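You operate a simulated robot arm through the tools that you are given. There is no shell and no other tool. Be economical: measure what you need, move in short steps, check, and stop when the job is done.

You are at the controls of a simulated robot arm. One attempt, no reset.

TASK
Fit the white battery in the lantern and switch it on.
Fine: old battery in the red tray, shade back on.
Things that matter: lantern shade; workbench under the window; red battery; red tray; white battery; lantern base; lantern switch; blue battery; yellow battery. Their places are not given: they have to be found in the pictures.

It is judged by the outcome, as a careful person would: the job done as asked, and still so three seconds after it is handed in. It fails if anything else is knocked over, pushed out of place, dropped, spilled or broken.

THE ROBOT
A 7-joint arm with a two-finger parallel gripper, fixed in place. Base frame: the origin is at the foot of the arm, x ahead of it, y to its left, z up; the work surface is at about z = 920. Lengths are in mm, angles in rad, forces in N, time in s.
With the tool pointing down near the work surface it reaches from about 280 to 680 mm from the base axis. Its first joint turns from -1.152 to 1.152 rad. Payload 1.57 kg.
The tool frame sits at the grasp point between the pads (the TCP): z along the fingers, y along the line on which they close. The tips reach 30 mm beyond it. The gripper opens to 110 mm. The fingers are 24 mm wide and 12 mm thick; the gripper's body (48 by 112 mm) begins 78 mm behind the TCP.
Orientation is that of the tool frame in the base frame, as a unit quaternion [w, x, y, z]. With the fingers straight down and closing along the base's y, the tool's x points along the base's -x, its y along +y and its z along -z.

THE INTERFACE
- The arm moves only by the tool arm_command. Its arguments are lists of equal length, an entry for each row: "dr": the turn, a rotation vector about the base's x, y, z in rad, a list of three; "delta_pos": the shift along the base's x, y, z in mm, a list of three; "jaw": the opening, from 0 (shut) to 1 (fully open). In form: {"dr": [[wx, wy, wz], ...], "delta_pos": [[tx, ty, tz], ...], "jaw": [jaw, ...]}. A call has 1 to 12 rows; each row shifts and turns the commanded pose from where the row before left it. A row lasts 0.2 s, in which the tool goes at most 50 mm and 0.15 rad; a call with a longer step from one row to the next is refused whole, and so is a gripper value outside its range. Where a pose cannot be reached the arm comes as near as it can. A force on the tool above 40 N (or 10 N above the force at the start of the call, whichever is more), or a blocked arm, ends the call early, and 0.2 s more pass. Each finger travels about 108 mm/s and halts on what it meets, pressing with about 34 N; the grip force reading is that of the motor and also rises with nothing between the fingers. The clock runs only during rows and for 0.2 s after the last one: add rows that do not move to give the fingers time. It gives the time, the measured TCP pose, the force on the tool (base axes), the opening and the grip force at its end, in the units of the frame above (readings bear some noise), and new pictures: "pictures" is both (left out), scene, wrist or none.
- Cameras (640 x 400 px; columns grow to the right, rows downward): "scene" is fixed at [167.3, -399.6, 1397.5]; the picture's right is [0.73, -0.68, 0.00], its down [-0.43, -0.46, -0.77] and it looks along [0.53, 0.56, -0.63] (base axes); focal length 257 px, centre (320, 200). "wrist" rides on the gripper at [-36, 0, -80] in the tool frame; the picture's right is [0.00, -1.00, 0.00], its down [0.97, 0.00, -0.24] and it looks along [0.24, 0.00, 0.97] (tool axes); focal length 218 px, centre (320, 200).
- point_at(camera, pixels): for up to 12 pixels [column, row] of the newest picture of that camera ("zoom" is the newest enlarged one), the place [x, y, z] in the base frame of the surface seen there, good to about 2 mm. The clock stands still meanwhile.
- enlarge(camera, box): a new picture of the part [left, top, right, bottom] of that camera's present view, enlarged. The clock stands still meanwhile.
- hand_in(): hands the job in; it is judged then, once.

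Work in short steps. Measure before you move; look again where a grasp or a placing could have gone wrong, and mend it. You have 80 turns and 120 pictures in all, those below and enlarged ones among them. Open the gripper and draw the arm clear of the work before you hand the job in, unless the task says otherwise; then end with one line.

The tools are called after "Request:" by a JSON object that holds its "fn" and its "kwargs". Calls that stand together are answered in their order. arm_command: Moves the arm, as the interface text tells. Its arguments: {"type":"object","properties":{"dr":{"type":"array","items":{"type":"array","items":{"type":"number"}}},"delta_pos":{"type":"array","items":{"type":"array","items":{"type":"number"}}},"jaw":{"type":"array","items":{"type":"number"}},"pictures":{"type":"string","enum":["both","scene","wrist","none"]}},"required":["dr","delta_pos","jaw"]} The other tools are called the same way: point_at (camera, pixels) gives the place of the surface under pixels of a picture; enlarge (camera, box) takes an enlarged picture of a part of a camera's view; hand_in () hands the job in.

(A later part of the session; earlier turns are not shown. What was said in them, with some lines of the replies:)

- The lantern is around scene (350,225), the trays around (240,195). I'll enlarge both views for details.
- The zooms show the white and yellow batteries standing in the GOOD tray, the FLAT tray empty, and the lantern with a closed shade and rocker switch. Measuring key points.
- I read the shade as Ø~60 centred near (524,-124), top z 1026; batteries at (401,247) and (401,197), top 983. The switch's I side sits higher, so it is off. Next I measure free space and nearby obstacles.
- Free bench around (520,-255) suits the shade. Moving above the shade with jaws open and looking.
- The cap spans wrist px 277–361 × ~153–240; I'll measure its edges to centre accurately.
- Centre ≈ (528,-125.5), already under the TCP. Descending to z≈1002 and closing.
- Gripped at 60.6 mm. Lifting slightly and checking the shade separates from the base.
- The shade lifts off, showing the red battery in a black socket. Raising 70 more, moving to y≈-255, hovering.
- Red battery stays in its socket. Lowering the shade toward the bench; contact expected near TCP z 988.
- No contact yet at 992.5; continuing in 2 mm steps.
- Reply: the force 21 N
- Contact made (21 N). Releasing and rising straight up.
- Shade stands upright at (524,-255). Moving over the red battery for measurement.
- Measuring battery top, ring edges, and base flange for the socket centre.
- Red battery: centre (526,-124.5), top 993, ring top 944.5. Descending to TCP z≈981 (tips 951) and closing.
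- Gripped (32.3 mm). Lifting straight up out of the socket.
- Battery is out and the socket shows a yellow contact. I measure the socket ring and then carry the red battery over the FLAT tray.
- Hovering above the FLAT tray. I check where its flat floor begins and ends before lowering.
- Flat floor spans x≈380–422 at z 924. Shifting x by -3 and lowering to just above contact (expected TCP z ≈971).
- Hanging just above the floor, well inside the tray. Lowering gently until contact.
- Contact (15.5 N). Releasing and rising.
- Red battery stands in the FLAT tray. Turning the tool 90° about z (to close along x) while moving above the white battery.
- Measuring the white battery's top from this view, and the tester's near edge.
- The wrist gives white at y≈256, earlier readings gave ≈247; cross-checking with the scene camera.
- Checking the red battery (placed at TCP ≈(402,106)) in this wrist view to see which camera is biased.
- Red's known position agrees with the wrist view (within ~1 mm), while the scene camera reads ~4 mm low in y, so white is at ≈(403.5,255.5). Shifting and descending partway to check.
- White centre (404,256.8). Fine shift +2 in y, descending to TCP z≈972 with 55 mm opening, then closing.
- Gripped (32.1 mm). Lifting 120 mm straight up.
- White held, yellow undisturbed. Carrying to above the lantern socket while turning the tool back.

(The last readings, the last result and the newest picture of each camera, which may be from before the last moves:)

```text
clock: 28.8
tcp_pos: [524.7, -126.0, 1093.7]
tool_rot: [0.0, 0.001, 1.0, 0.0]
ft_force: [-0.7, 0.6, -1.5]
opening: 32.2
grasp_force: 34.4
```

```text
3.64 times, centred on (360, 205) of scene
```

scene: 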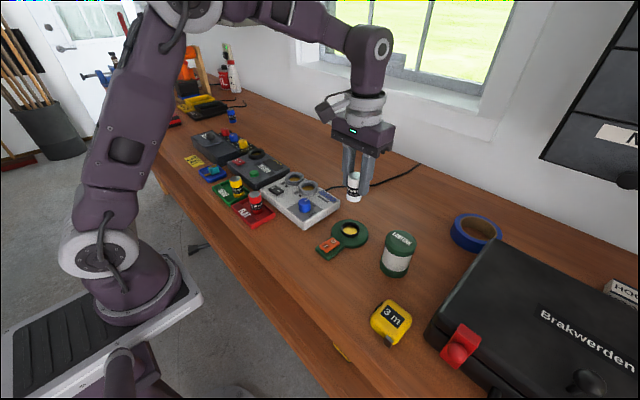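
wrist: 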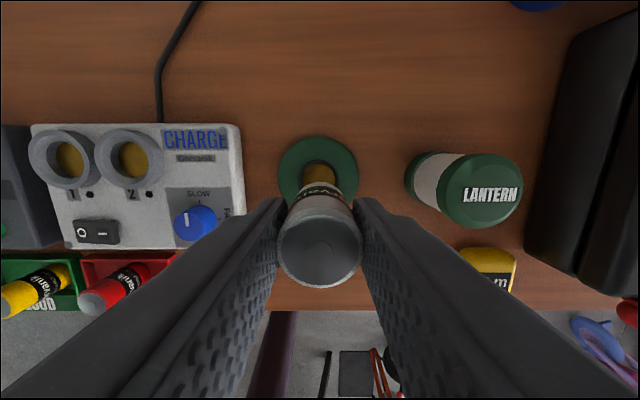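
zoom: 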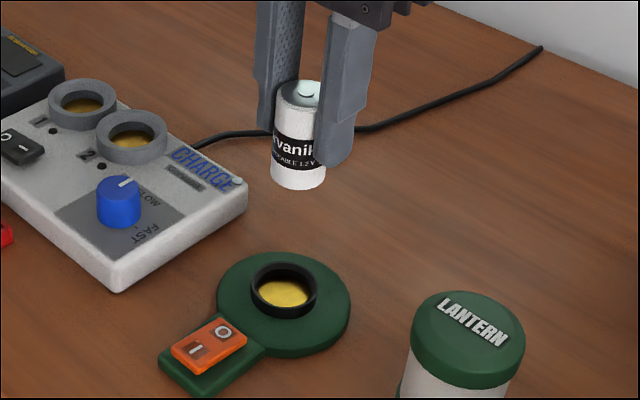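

Now lowering to about 6 mm above the ring and comparing alignment in both views.

Request:
{"fn": "arm_command", "kwargs": {"dr": [[0, 0, 0], [0, 0, 0], [0, 0, 0], [0, 0, 0]], "delta_pos": [[1, 1, -40], [0, 0, -35], [0, 0, -17], [0, 0, 0]], "jaw": [0.2, 0.2, 0.2, 0.2], "pictures": "wrist"}}

Request:
{"fn": "enlarge", "kwargs": {"camera": "scene", "box": [320, 190, 380, 250]}}

Request:
{"fn": "enlarge", "kwargs": {"camera": "wrist", "box": [240, 120, 400, 220]}}

Request:
{"fn": "arm_command", "kwargs": {"dr": [[0, 0, 0]], "delta_pos": [[0, 0, 0]], "jaw": [0.2], "pictures": "none"}}

Request:
{"fn": "arm_command", "kwargs": {"dr": [[0, 0, 0]], "delta_pos": [[0, 0, 0]], "jaw": [0.2], "pictures": "none"}}

```text
clock: 29.8
tcp_pos: [526.0, -125.0, 1001.2]
tool_rot: [0.0, 0.0, 1.0, 0.0]
ft_force: [-0.6, -0.2, -2.0]
opening: 32.1
grasp_force: 33.5
```

wrist: 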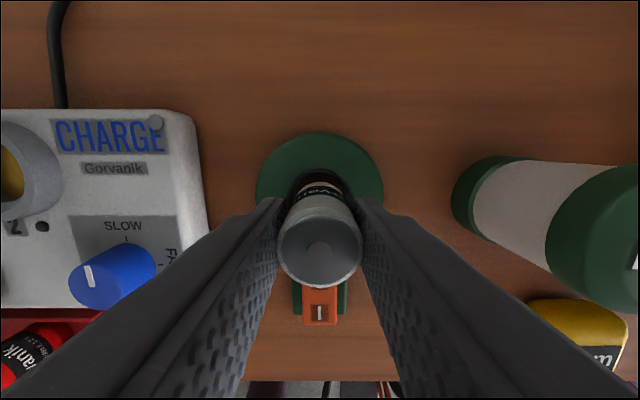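

```text
6.67 times, centred on (350, 220) of scene
```

zoom: 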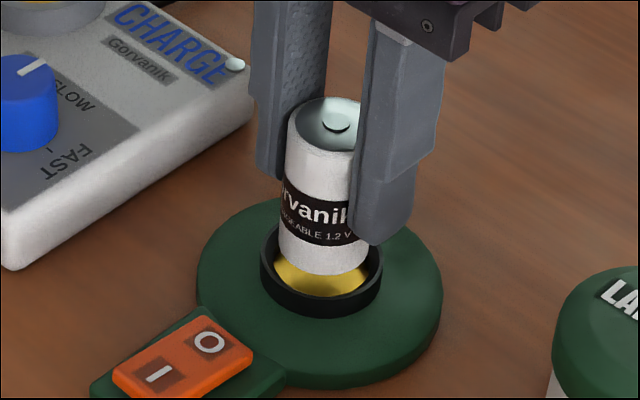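

```text
4.00 times, centred on (320, 170) of wrist
```

zoom: 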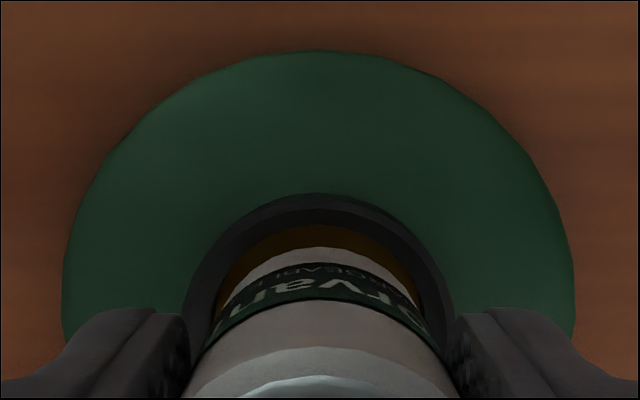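

```text
clock: 30.2
tcp_pos: [526.5, -125.6, 1001.4]
tool_rot: [0.0, 0.0, 1.0, 0.0]
ft_force: [1.0, -0.3, -2.2]
opening: 32.2
grasp_force: 33.9
```

```text
clock: 30.6
tcp_pos: [526.1, -125.1, 1001.2]
tool_rot: [0.0, -0.001, 1.0, 0.0]
ft_force: [0.2, 0.1, -1.9]
opening: 32.0
grasp_force: 34.3
```

Alignment looks right in both views (battery centred laterally in the ring, ~6 mm above). Measuring the ring's far edge to confirm x.

Request:
{"fn": "point_at", "kwargs": {"camera": "zoom", "pixels": [[320, 195], [320, 218], [320, 54], [70, 290], [570, 290], [188, 300], [452, 300], [205, 300], [435, 300], [320, 258]]}}

```text
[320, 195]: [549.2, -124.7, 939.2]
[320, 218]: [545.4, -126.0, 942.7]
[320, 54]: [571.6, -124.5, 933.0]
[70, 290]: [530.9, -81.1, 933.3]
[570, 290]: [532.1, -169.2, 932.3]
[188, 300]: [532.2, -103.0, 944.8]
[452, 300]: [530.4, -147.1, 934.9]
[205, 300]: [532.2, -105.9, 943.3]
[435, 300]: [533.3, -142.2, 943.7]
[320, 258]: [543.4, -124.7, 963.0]
```

Ring and battery axes agree within ~1 mm. Lowering slowly into the socket.

Request:
{"fn": "arm_command", "kwargs": {"dr": [[0, 0, 0], [0, 0, 0], [0, 0, 0], [0, 0, 0], [0, 0, 0], [0, 0, 0]], "delta_pos": [[0, 0, -4], [0, 0, -4], [0, 0, -3], [0, 0, -3], [0, 0, -2], [0, 0, 0]], "jaw": [0.2, 0.2, 0.2, 0.2, 0.2, 0.2], "pictures": "none"}}

Request:
{"fn": "enlarge", "kwargs": {"camera": "scene", "box": [320, 190, 380, 250]}}

```text
clock: 32.0
tcp_pos: [525.5, -124.0, 986.5]
tool_rot: [-0.001, -0.001, 1.0, 0.0]
ft_force: [-1.2, 1.0, 5.6]
opening: 32.3
grasp_force: 34.0
```

```text
6.67 times, centred on (350, 220) of scene
```

zoom: 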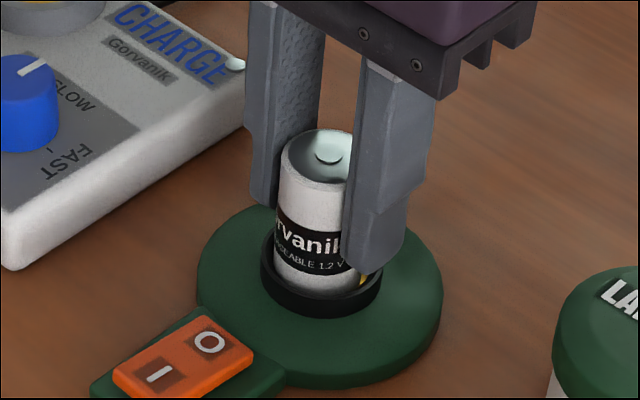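

It is inside the ring with first contact (5.6 N). Pressing 2 mm more to confirm it's seated.

Request:
{"fn": "arm_command", "kwargs": {"dr": [[0, 0, 0], [0, 0, 0], [0, 0, 0]], "delta_pos": [[0, 0, -1], [0, 0, -0.5], [0, 0, 0]], "jaw": [0.2, 0.2, 0.2], "pictures": "wrist"}}

Request:
{"fn": "point_at", "kwargs": {"camera": "scene", "pixels": [[348, 211], [346.5, 213], [349, 214]]}}

Request:
{"fn": "point_at", "kwargs": {"camera": "wrist", "pixels": [[320, 245], [310, 255], [330, 255]]}}

```text
clock: 32.8
tcp_pos: [525.7, -123.9, 984.5]
tool_rot: [0.001, 0.0, 1.0, 0.001]
ft_force: [-3.6, 3.7, 19.7]
opening: 32.1
grasp_force: 33.9
```

wrist: 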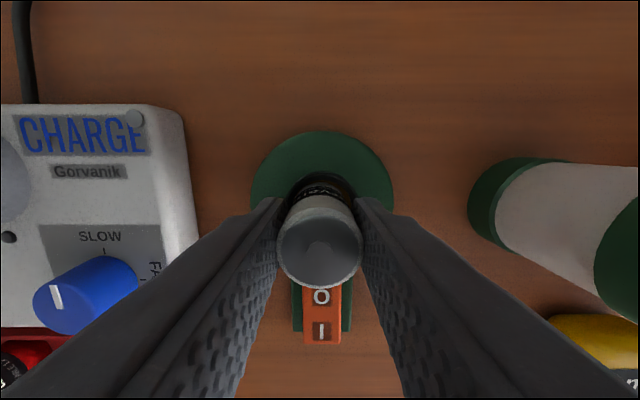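

```text
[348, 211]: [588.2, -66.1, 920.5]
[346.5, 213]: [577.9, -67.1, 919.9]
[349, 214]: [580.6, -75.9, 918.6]
```

```text
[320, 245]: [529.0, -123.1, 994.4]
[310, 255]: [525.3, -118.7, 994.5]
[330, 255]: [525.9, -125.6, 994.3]
```

Top at z≈994, same as the red one when seated. Releasing and rising.

Request:
{"fn": "arm_command", "kwargs": {"dr": [[0, 0, 0], [0, 0, 0], [0, 0, 0], [0, 0, 0], [0, 0, 0], [0, 0, 0]], "delta_pos": [[0, 0, 0], [0, 0, 0], [0, 0, 0], [0, 0, 30], [0, 0, 40], [0, 0, 40]], "jaw": [0.6, 0.6, 0.6, 0.6, 0.6, 0.6], "pictures": "wrist"}}

Request:
{"fn": "enlarge", "kwargs": {"camera": "scene", "box": [310, 185, 400, 265]}}

```text
clock: 34.2
tcp_pos: [526.2, -123.6, 1097.0]
tool_rot: [0.0, -0.001, 1.0, 0.0]
ft_force: [-0.1, -0.6, 0.8]
opening: 66.2
grasp_force: 0.1
```

wrist: 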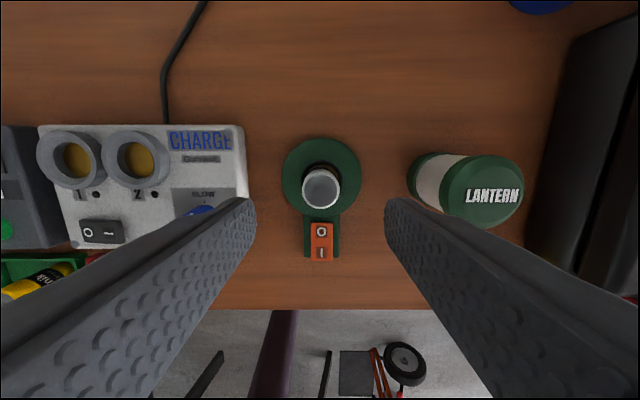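

```text
5.00 times, centred on (355, 225) of scene
```

zoom: 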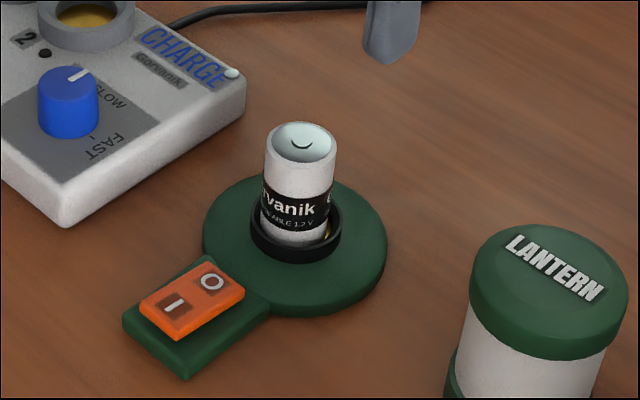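

The white battery stands in the socket. Next the switch: measuring its ends and tilt.

Request:
{"fn": "enlarge", "kwargs": {"camera": "wrist", "box": [290, 210, 354, 270]}}

```text
6.67 times, centred on (322, 240) of wrist
```

zoom: 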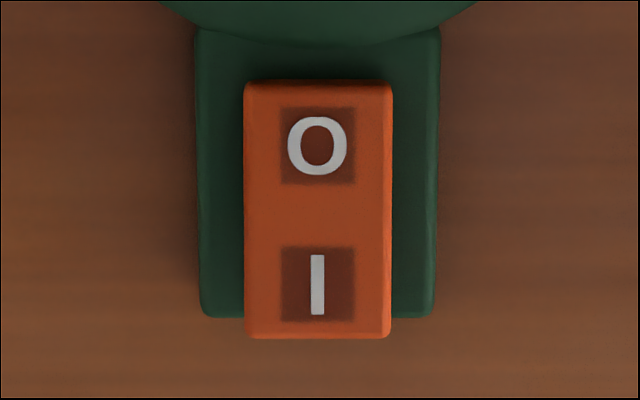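

Request:
{"fn": "point_at", "kwargs": {"camera": "zoom", "pixels": [[318, 92], [318, 145], [318, 210], [318, 285], [318, 325], [250, 285], [385, 285], [415, 250], [318, 350]]}}

```text
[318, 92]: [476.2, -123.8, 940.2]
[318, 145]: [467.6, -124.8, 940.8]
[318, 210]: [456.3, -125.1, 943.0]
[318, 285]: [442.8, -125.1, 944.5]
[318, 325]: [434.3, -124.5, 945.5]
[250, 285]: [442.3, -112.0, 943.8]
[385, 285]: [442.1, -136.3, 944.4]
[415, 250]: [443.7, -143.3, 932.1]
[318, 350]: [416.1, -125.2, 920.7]
```

Rocker spans x 432–478, I end raised at z 945.5. Closing the fingers and moving above (440,-125), tips ~10 mm clear.

Request:
{"fn": "arm_command", "kwargs": {"dr": [[0, 0, 0], [0, 0, 0], [0, 0, 0], [0, 0, 0], [0, 0, 0], [0, 0, 0]], "delta_pos": [[-43, -0.5, 0], [-43, -0.5, 0], [0, 0, -40], [0, 0, -40], [0, 0, -28], [0, 0, 0]], "jaw": [0.3, 0, 0, 0, 0, 0], "pictures": "none"}}

Request:
{"fn": "enlarge", "kwargs": {"camera": "scene", "box": [300, 200, 380, 270]}}

```text
clock: 35.6
tcp_pos: [440.6, -124.8, 986.4]
tool_rot: [-0.001, 0.0, 1.0, 0.0]
ft_force: [-0.7, 0.5, -0.8]
opening: 0.0
grasp_force: 21.1
```

```text
5.71 times, centred on (340, 235) of scene
```

zoom: 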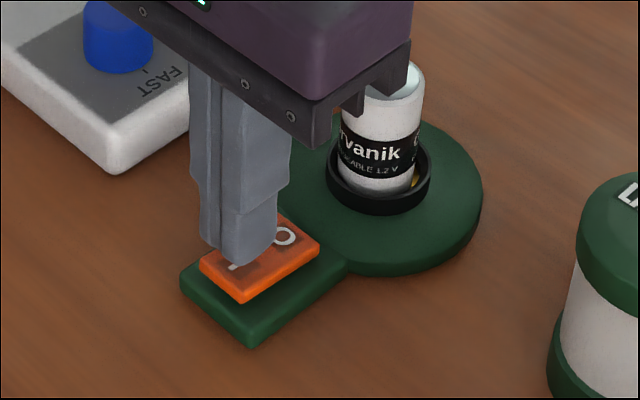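

Over the I side. Pressing down in small steps.

Request:
{"fn": "arm_command", "kwargs": {"dr": [[0, 0, 0], [0, 0, 0], [0, 0, 0], [0, 0, 0], [0, 0, 0], [0, 0, 0]], "delta_pos": [[0, 0, -8], [0, 0, -3], [0, 0, -2], [0, 0, -2], [0, 0, -1], [0, 0, 0]], "jaw": [0, 0, 0, 0, 0, 0], "pictures": "none"}}

Request:
{"fn": "enlarge", "kwargs": {"camera": "scene", "box": [300, 200, 380, 270]}}

```text
clock: 37.0
tcp_pos: [441.4, -125.6, 972.1]
tool_rot: [0.001, 0.0, 1.0, 0.0]
ft_force: [-8.4, 4.0, 36.6]
opening: 0.0
grasp_force: 21.0
```

```text
5.71 times, centred on (340, 235) of scene
```

zoom: 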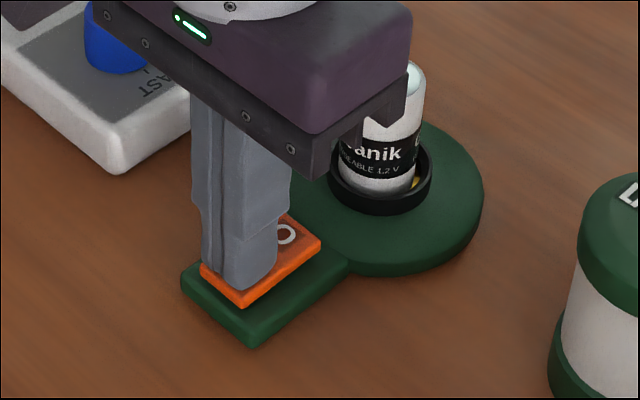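

The O end now appears raised at 36.6 N. Rising and checking the rocker.

Request:
{"fn": "arm_command", "kwargs": {"dr": [[0, 0, 0], [0, 0, 0], [0, 0, 0], [0, 0, 0], [0, 0, 0]], "delta_pos": [[0, 0, 20], [0, 0, 45], [0, 0, 45], [40, 0, 0], [0, 0, 0]], "jaw": [0, 0, 0, 0, 0], "pictures": "wrist"}}

Request:
{"fn": "enlarge", "kwargs": {"camera": "scene", "box": [300, 190, 400, 270]}}

```text
clock: 38.2
tcp_pos: [480.9, -122.9, 1079.3]
tool_rot: [0.0, 0.0, 1.0, 0.0]
ft_force: [0.4, -0.9, -0.4]
opening: 0.0
grasp_force: 21.4
```

wrist: 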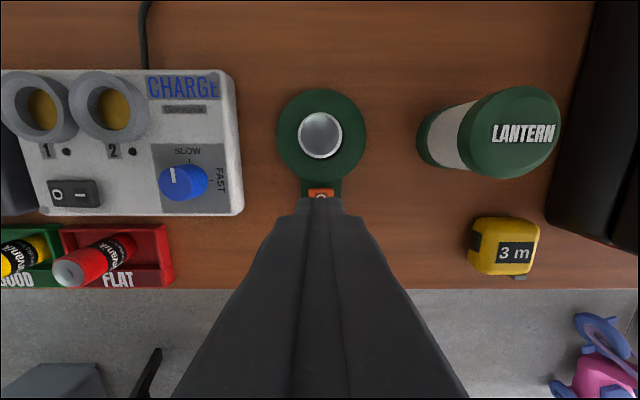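

```text
5.00 times, centred on (350, 230) of scene
```

zoom: 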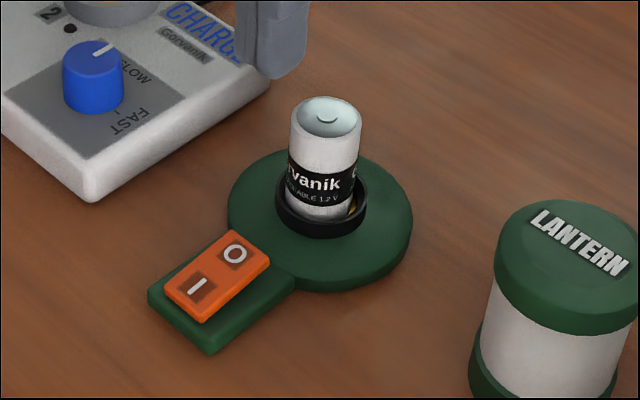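

Verifying the tilt by measurement, plus the shade's position.

Request:
{"fn": "point_at", "kwargs": {"camera": "zoom", "pixels": [[240, 240], [233, 253], [213, 272], [197, 287], [185, 295], [545, 245]]}}

Request:
{"fn": "point_at", "kwargs": {"camera": "wrist", "pixels": [[527, 110], [562, 125], [492, 125], [527, 175]]}}

```text
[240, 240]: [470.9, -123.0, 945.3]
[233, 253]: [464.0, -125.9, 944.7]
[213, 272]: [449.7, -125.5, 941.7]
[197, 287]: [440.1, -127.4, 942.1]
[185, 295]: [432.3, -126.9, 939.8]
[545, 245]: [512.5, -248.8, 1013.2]
```

```text
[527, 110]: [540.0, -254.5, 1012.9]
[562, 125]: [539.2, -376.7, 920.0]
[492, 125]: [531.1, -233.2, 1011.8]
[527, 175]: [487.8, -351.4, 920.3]
```

Switch is now ON (I end 940, O end 945). Moving back above the shade with jaws opening to 88 mm.

Request:
{"fn": "arm_command", "kwargs": {"dr": [[0, 0, 0], [0, 0, 0], [0, 0, 0], [0, 0, 0], [0, 0, 0], [0, 0, 0]], "delta_pos": [[0, 0, 16], [11, -33, 0], [11, -33, 0], [11, -33, 0], [10, -32.5, 0], [0, 0, 0]], "jaw": [0, 0.8, 0.8, 0.8, 0.8, 0.8], "pictures": "wrist"}}

```text
clock: 39.6
tcp_pos: [522.9, -258.6, 1097.0]
tool_rot: [0.0, 0.001, 1.0, 0.0]
ft_force: [-0.3, -1.0, -0.2]
opening: 88.2
grasp_force: 0.1
```

wrist: 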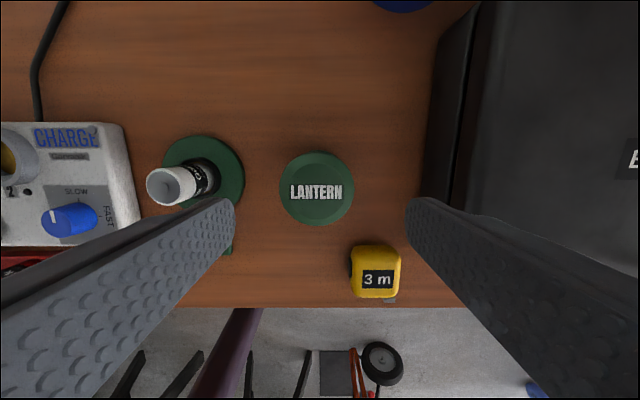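

Shade centre at px 316.5 → ~3 mm to +y. Correcting, descending to z≈986 and gripping.

Request:
{"fn": "arm_command", "kwargs": {"dr": [[0, 0, 0], [0, 0, 0], [0, 0, 0], [0, 0, 0], [0, 0, 0], [0, 0, 0], [0, 0, 0]], "delta_pos": [[1, 3, -35], [0, 0, -40], [0, 0, -34], [0, 0, 0], [0, 0, 0], [0, 0, 0], [0, 0, 0]], "jaw": [0.8, 0.8, 0.8, 0.8, 0.45, 0.45, 0.45], "pictures": "none"}}

Request:
{"fn": "arm_command", "kwargs": {"dr": [[0, 0, 0], [0, 0, 0], [0, 0, 0], [0, 0, 0], [0, 0, 0]], "delta_pos": [[0, 0, 15], [0, 0, 35], [0, 0, 35], [0, 0, 30], [0, 0, 0]], "jaw": [0.45, 0.45, 0.45, 0.45, 0.45], "pictures": "scene"}}

```text
clock: 41.2
tcp_pos: [523.8, -254.8, 987.1]
tool_rot: [0.0, 0.0, 1.0, 0.0]
ft_force: [0.8, 0.2, -0.7]
opening: 60.3
grasp_force: 34.2
```

```text
clock: 42.4
tcp_pos: [524.3, -253.5, 1102.2]
tool_rot: [0.0, 0.0, 1.0, 0.0]
ft_force: [0.7, 0.2, -0.7]
opening: 60.3
grasp_force: 34.0
```

scene: 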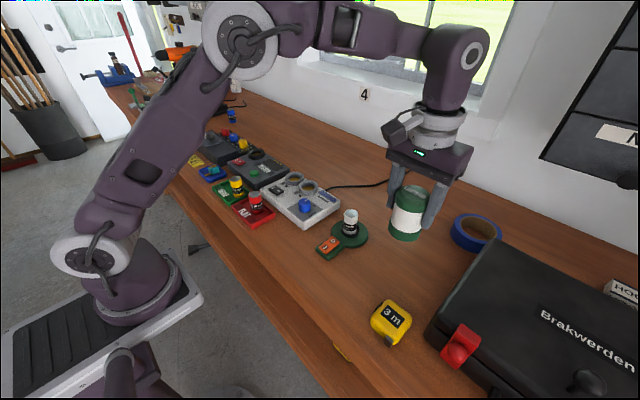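

Shade held, bottom at ~1036 (clear of battery top 994). Moving back over the base (target 524.5,-125.3, the pose it was first lifted from).

Request:
{"fn": "arm_command", "kwargs": {"dr": [[0, 0, 0], [0, 0, 0], [0, 0, 0], [0, 0, 0], [0, 0, 0], [0, 0, 0]], "delta_pos": [[0, 32, 0], [0, 32, 0], [0, 32, 0], [0, 33, 0], [0, 0, -25], [0, 0, 0]], "jaw": [0.45, 0.45, 0.45, 0.45, 0.45, 0.45], "pictures": "wrist"}}

Request:
{"fn": "enlarge", "kwargs": {"camera": "scene", "box": [310, 160, 400, 260]}}

Request:
{"fn": "arm_command", "kwargs": {"dr": [[0, 0, 0]], "delta_pos": [[0, 0, 0]], "jaw": [0.45], "pictures": "none"}}

```text
clock: 43.8
tcp_pos: [526.0, -124.2, 1076.0]
tool_rot: [0.0, 0.0, 1.0, 0.0]
ft_force: [0.0, -0.2, -0.7]
opening: 60.5
grasp_force: 33.7
```

wrist: 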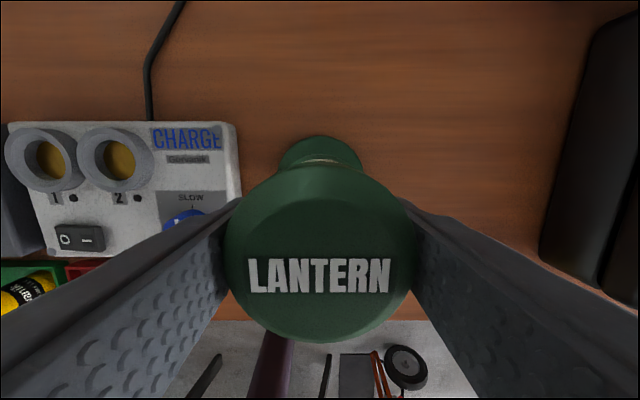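

```text
4.00 times, centred on (355, 210) of scene
```

zoom: 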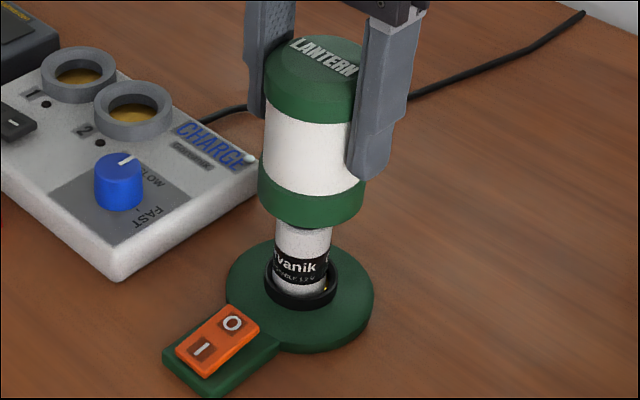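

```text
clock: 44.2
tcp_pos: [525.7, -124.6, 1075.4]
tool_rot: [0.0, 0.0, 1.0, 0.0]
ft_force: [-0.2, 0.1, -0.5]
opening: 60.7
grasp_force: 34.2
```

Small correction (-1,-0.8) and lowering over the battery; seating expected at TCP z≈1001.

Request:
{"fn": "arm_command", "kwargs": {"dr": [[0, 0, 0], [0, 0, 0], [0, 0, 0], [0, 0, 0], [0, 0, 0]], "delta_pos": [[-1, -0.8, -15], [0, 0, -20], [0, 0, -20], [0, 0, -14], [0, 0, 0]], "jaw": [0.45, 0.45, 0.45, 0.45, 0.45], "pictures": "none"}}

Request:
{"fn": "enlarge", "kwargs": {"camera": "scene", "box": [310, 180, 390, 260]}}

```text
clock: 45.4
tcp_pos: [523.9, -125.1, 1007.8]
tool_rot: [0.0, 0.0, 1.0, 0.0]
ft_force: [0.2, 0.3, -1.7]
opening: 60.3
grasp_force: 33.7
```

```text
5.00 times, centred on (350, 220) of scene
```

zoom: 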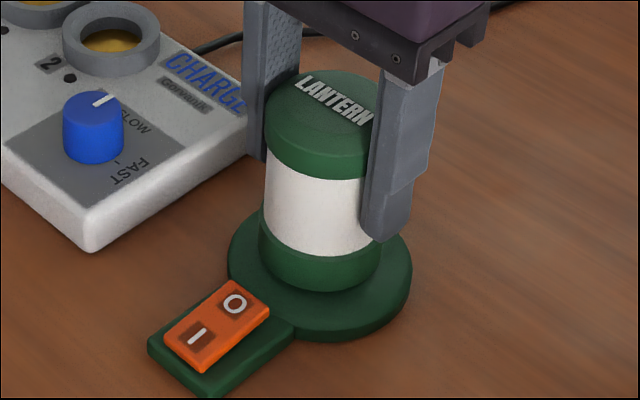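

No obstruction so far, no force. Final lowering in small steps to contact.

Request:
{"fn": "arm_command", "kwargs": {"dr": [[0, 0, 0], [0, 0, 0], [0, 0, 0], [0, 0, 0], [0, 0, 0], [0, 0, 0]], "delta_pos": [[0, 0, -2], [0, 0, -2], [0, 0, -1], [0, 0, -1], [0, 0, -1], [0, 0, 0]], "jaw": [0.45, 0.45, 0.45, 0.45, 0.45, 0.45], "pictures": "none"}}

Request:
{"fn": "enlarge", "kwargs": {"camera": "scene", "box": [310, 180, 390, 260]}}

```text
clock: 46.8
tcp_pos: [522.2, -125.4, 1000.4]
tool_rot: [0.0, 0.0, 1.0, 0.0]
ft_force: [-0.3, -0.1, -1.1]
opening: 60.1
grasp_force: 33.9
```

```text
5.00 times, centred on (350, 220) of scene
```

zoom: 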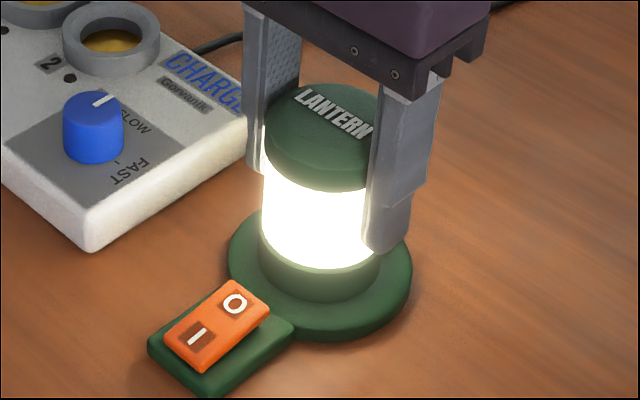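

The lantern is lit. Still no contact force, so I lower a little more until it rests.

Request:
{"fn": "arm_command", "kwargs": {"dr": [[0, 0, 0], [0, 0, 0], [0, 0, 0]], "delta_pos": [[0, 0, -0.7], [0, 0, -0.6], [0, 0, 0]], "jaw": [0.45, 0.45, 0.45], "pictures": "none"}}

```text
clock: 47.6
tcp_pos: [522.8, -125.6, 1000.1]
tool_rot: [0.0, 0.0, 1.0, 0.001]
ft_force: [-2.3, 1.7, 6.1]
opening: 60.3
grasp_force: 33.9
```

Contact (6 N). Releasing and rising clear.

Request:
{"fn": "arm_command", "kwargs": {"dr": [[0, 0, 0], [0, 0, 0], [0, 0, 0], [0, 0, 0], [0, 0, 0], [0, 0, 0], [0, 0, 0], [0, 0, 0]], "delta_pos": [[0, 0, 0], [0, 0, 0], [0, 0, 0], [0, 0, 30], [0, 0, 45], [0, 0, 45], [-30, 10, 40], [-30, 10, 0]], "jaw": [0.8, 0.8, 0.8, 0.8, 0.8, 0.8, 0.8, 0.8], "pictures": "both"}}

Request:
{"fn": "enlarge", "kwargs": {"camera": "scene", "box": [310, 180, 390, 260]}}

Request:
{"fn": "enlarge", "kwargs": {"camera": "scene", "box": [190, 150, 350, 250]}}

```text
refused: row 7 steps farther than a row can; nothing moved
```

```text
5.00 times, centred on (350, 220) of scene
```

zoom: 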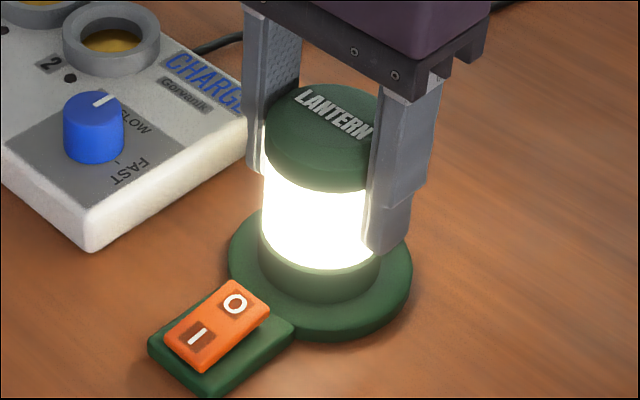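

```text
4.00 times, centred on (270, 200) of scene
```

zoom: 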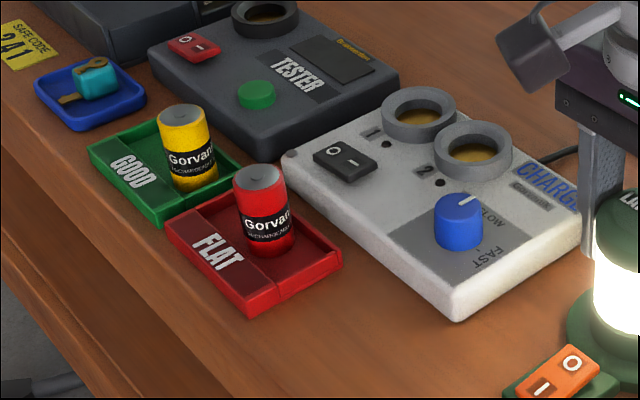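

The row was refused for being too long; repeating the release and rise with shorter steps.

Request:
{"fn": "arm_command", "kwargs": {"dr": [[0, 0, 0], [0, 0, 0], [0, 0, 0], [0, 0, 0], [0, 0, 0], [0, 0, 0], [0, 0, 0], [0, 0, 0], [0, 0, 0]], "delta_pos": [[0, 0, 0], [0, 0, 0], [0, 0, 0], [0, 0, 30], [0, 0, 45], [0, 0, 45], [-30, 10, 30], [-35, 10, 0], [-35, 10, 0]], "jaw": [0.8, 0.8, 0.8, 0.8, 0.8, 0.8, 0.8, 0.8, 0.8], "pictures": "both"}}

Request:
{"fn": "enlarge", "kwargs": {"camera": "scene", "box": [310, 180, 390, 260]}}

```text
clock: 49.6
tcp_pos: [424.7, -93.8, 1150.3]
tool_rot: [0.0, 0.0, 1.0, 0.0]
ft_force: [0.3, 0.9, 1.2]
opening: 87.9
grasp_force: 0.1
```

scene: 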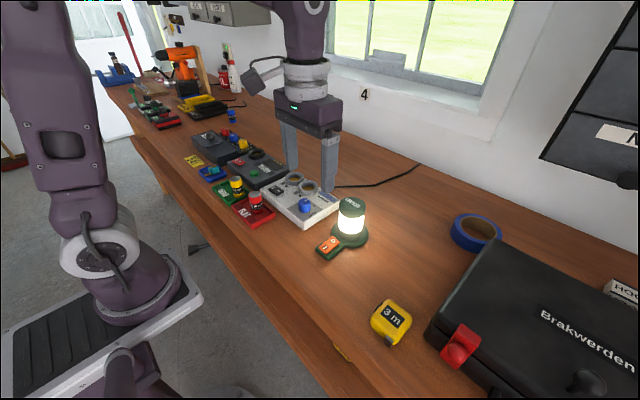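
wrist: 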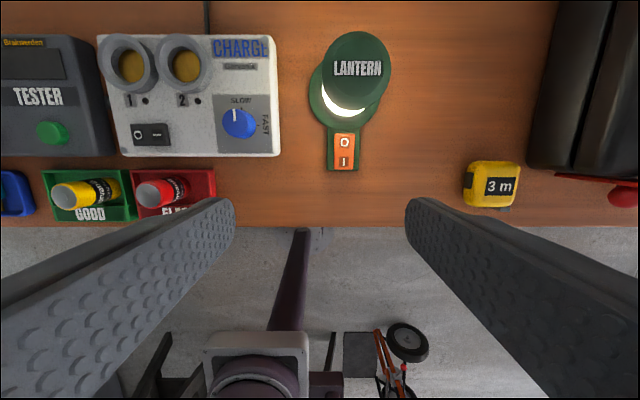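

```text
5.00 times, centred on (350, 220) of scene
```

zoom: 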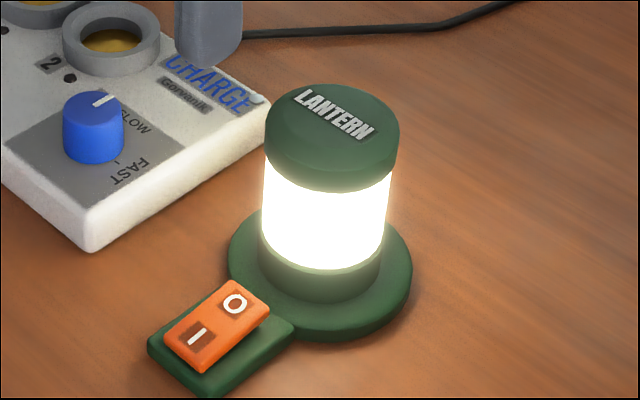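

The shade is seated, the lantern glows, the red battery is in the FLAT tray, and everything else is in place with the arm clear. Handing in.

Request:
{"fn": "hand_in", "kwargs": {}}

```text
The job is handed in.
```

The white battery is in the lantern and it is switched on and lit, with the shade back on and the old red battery standing in the red tray.
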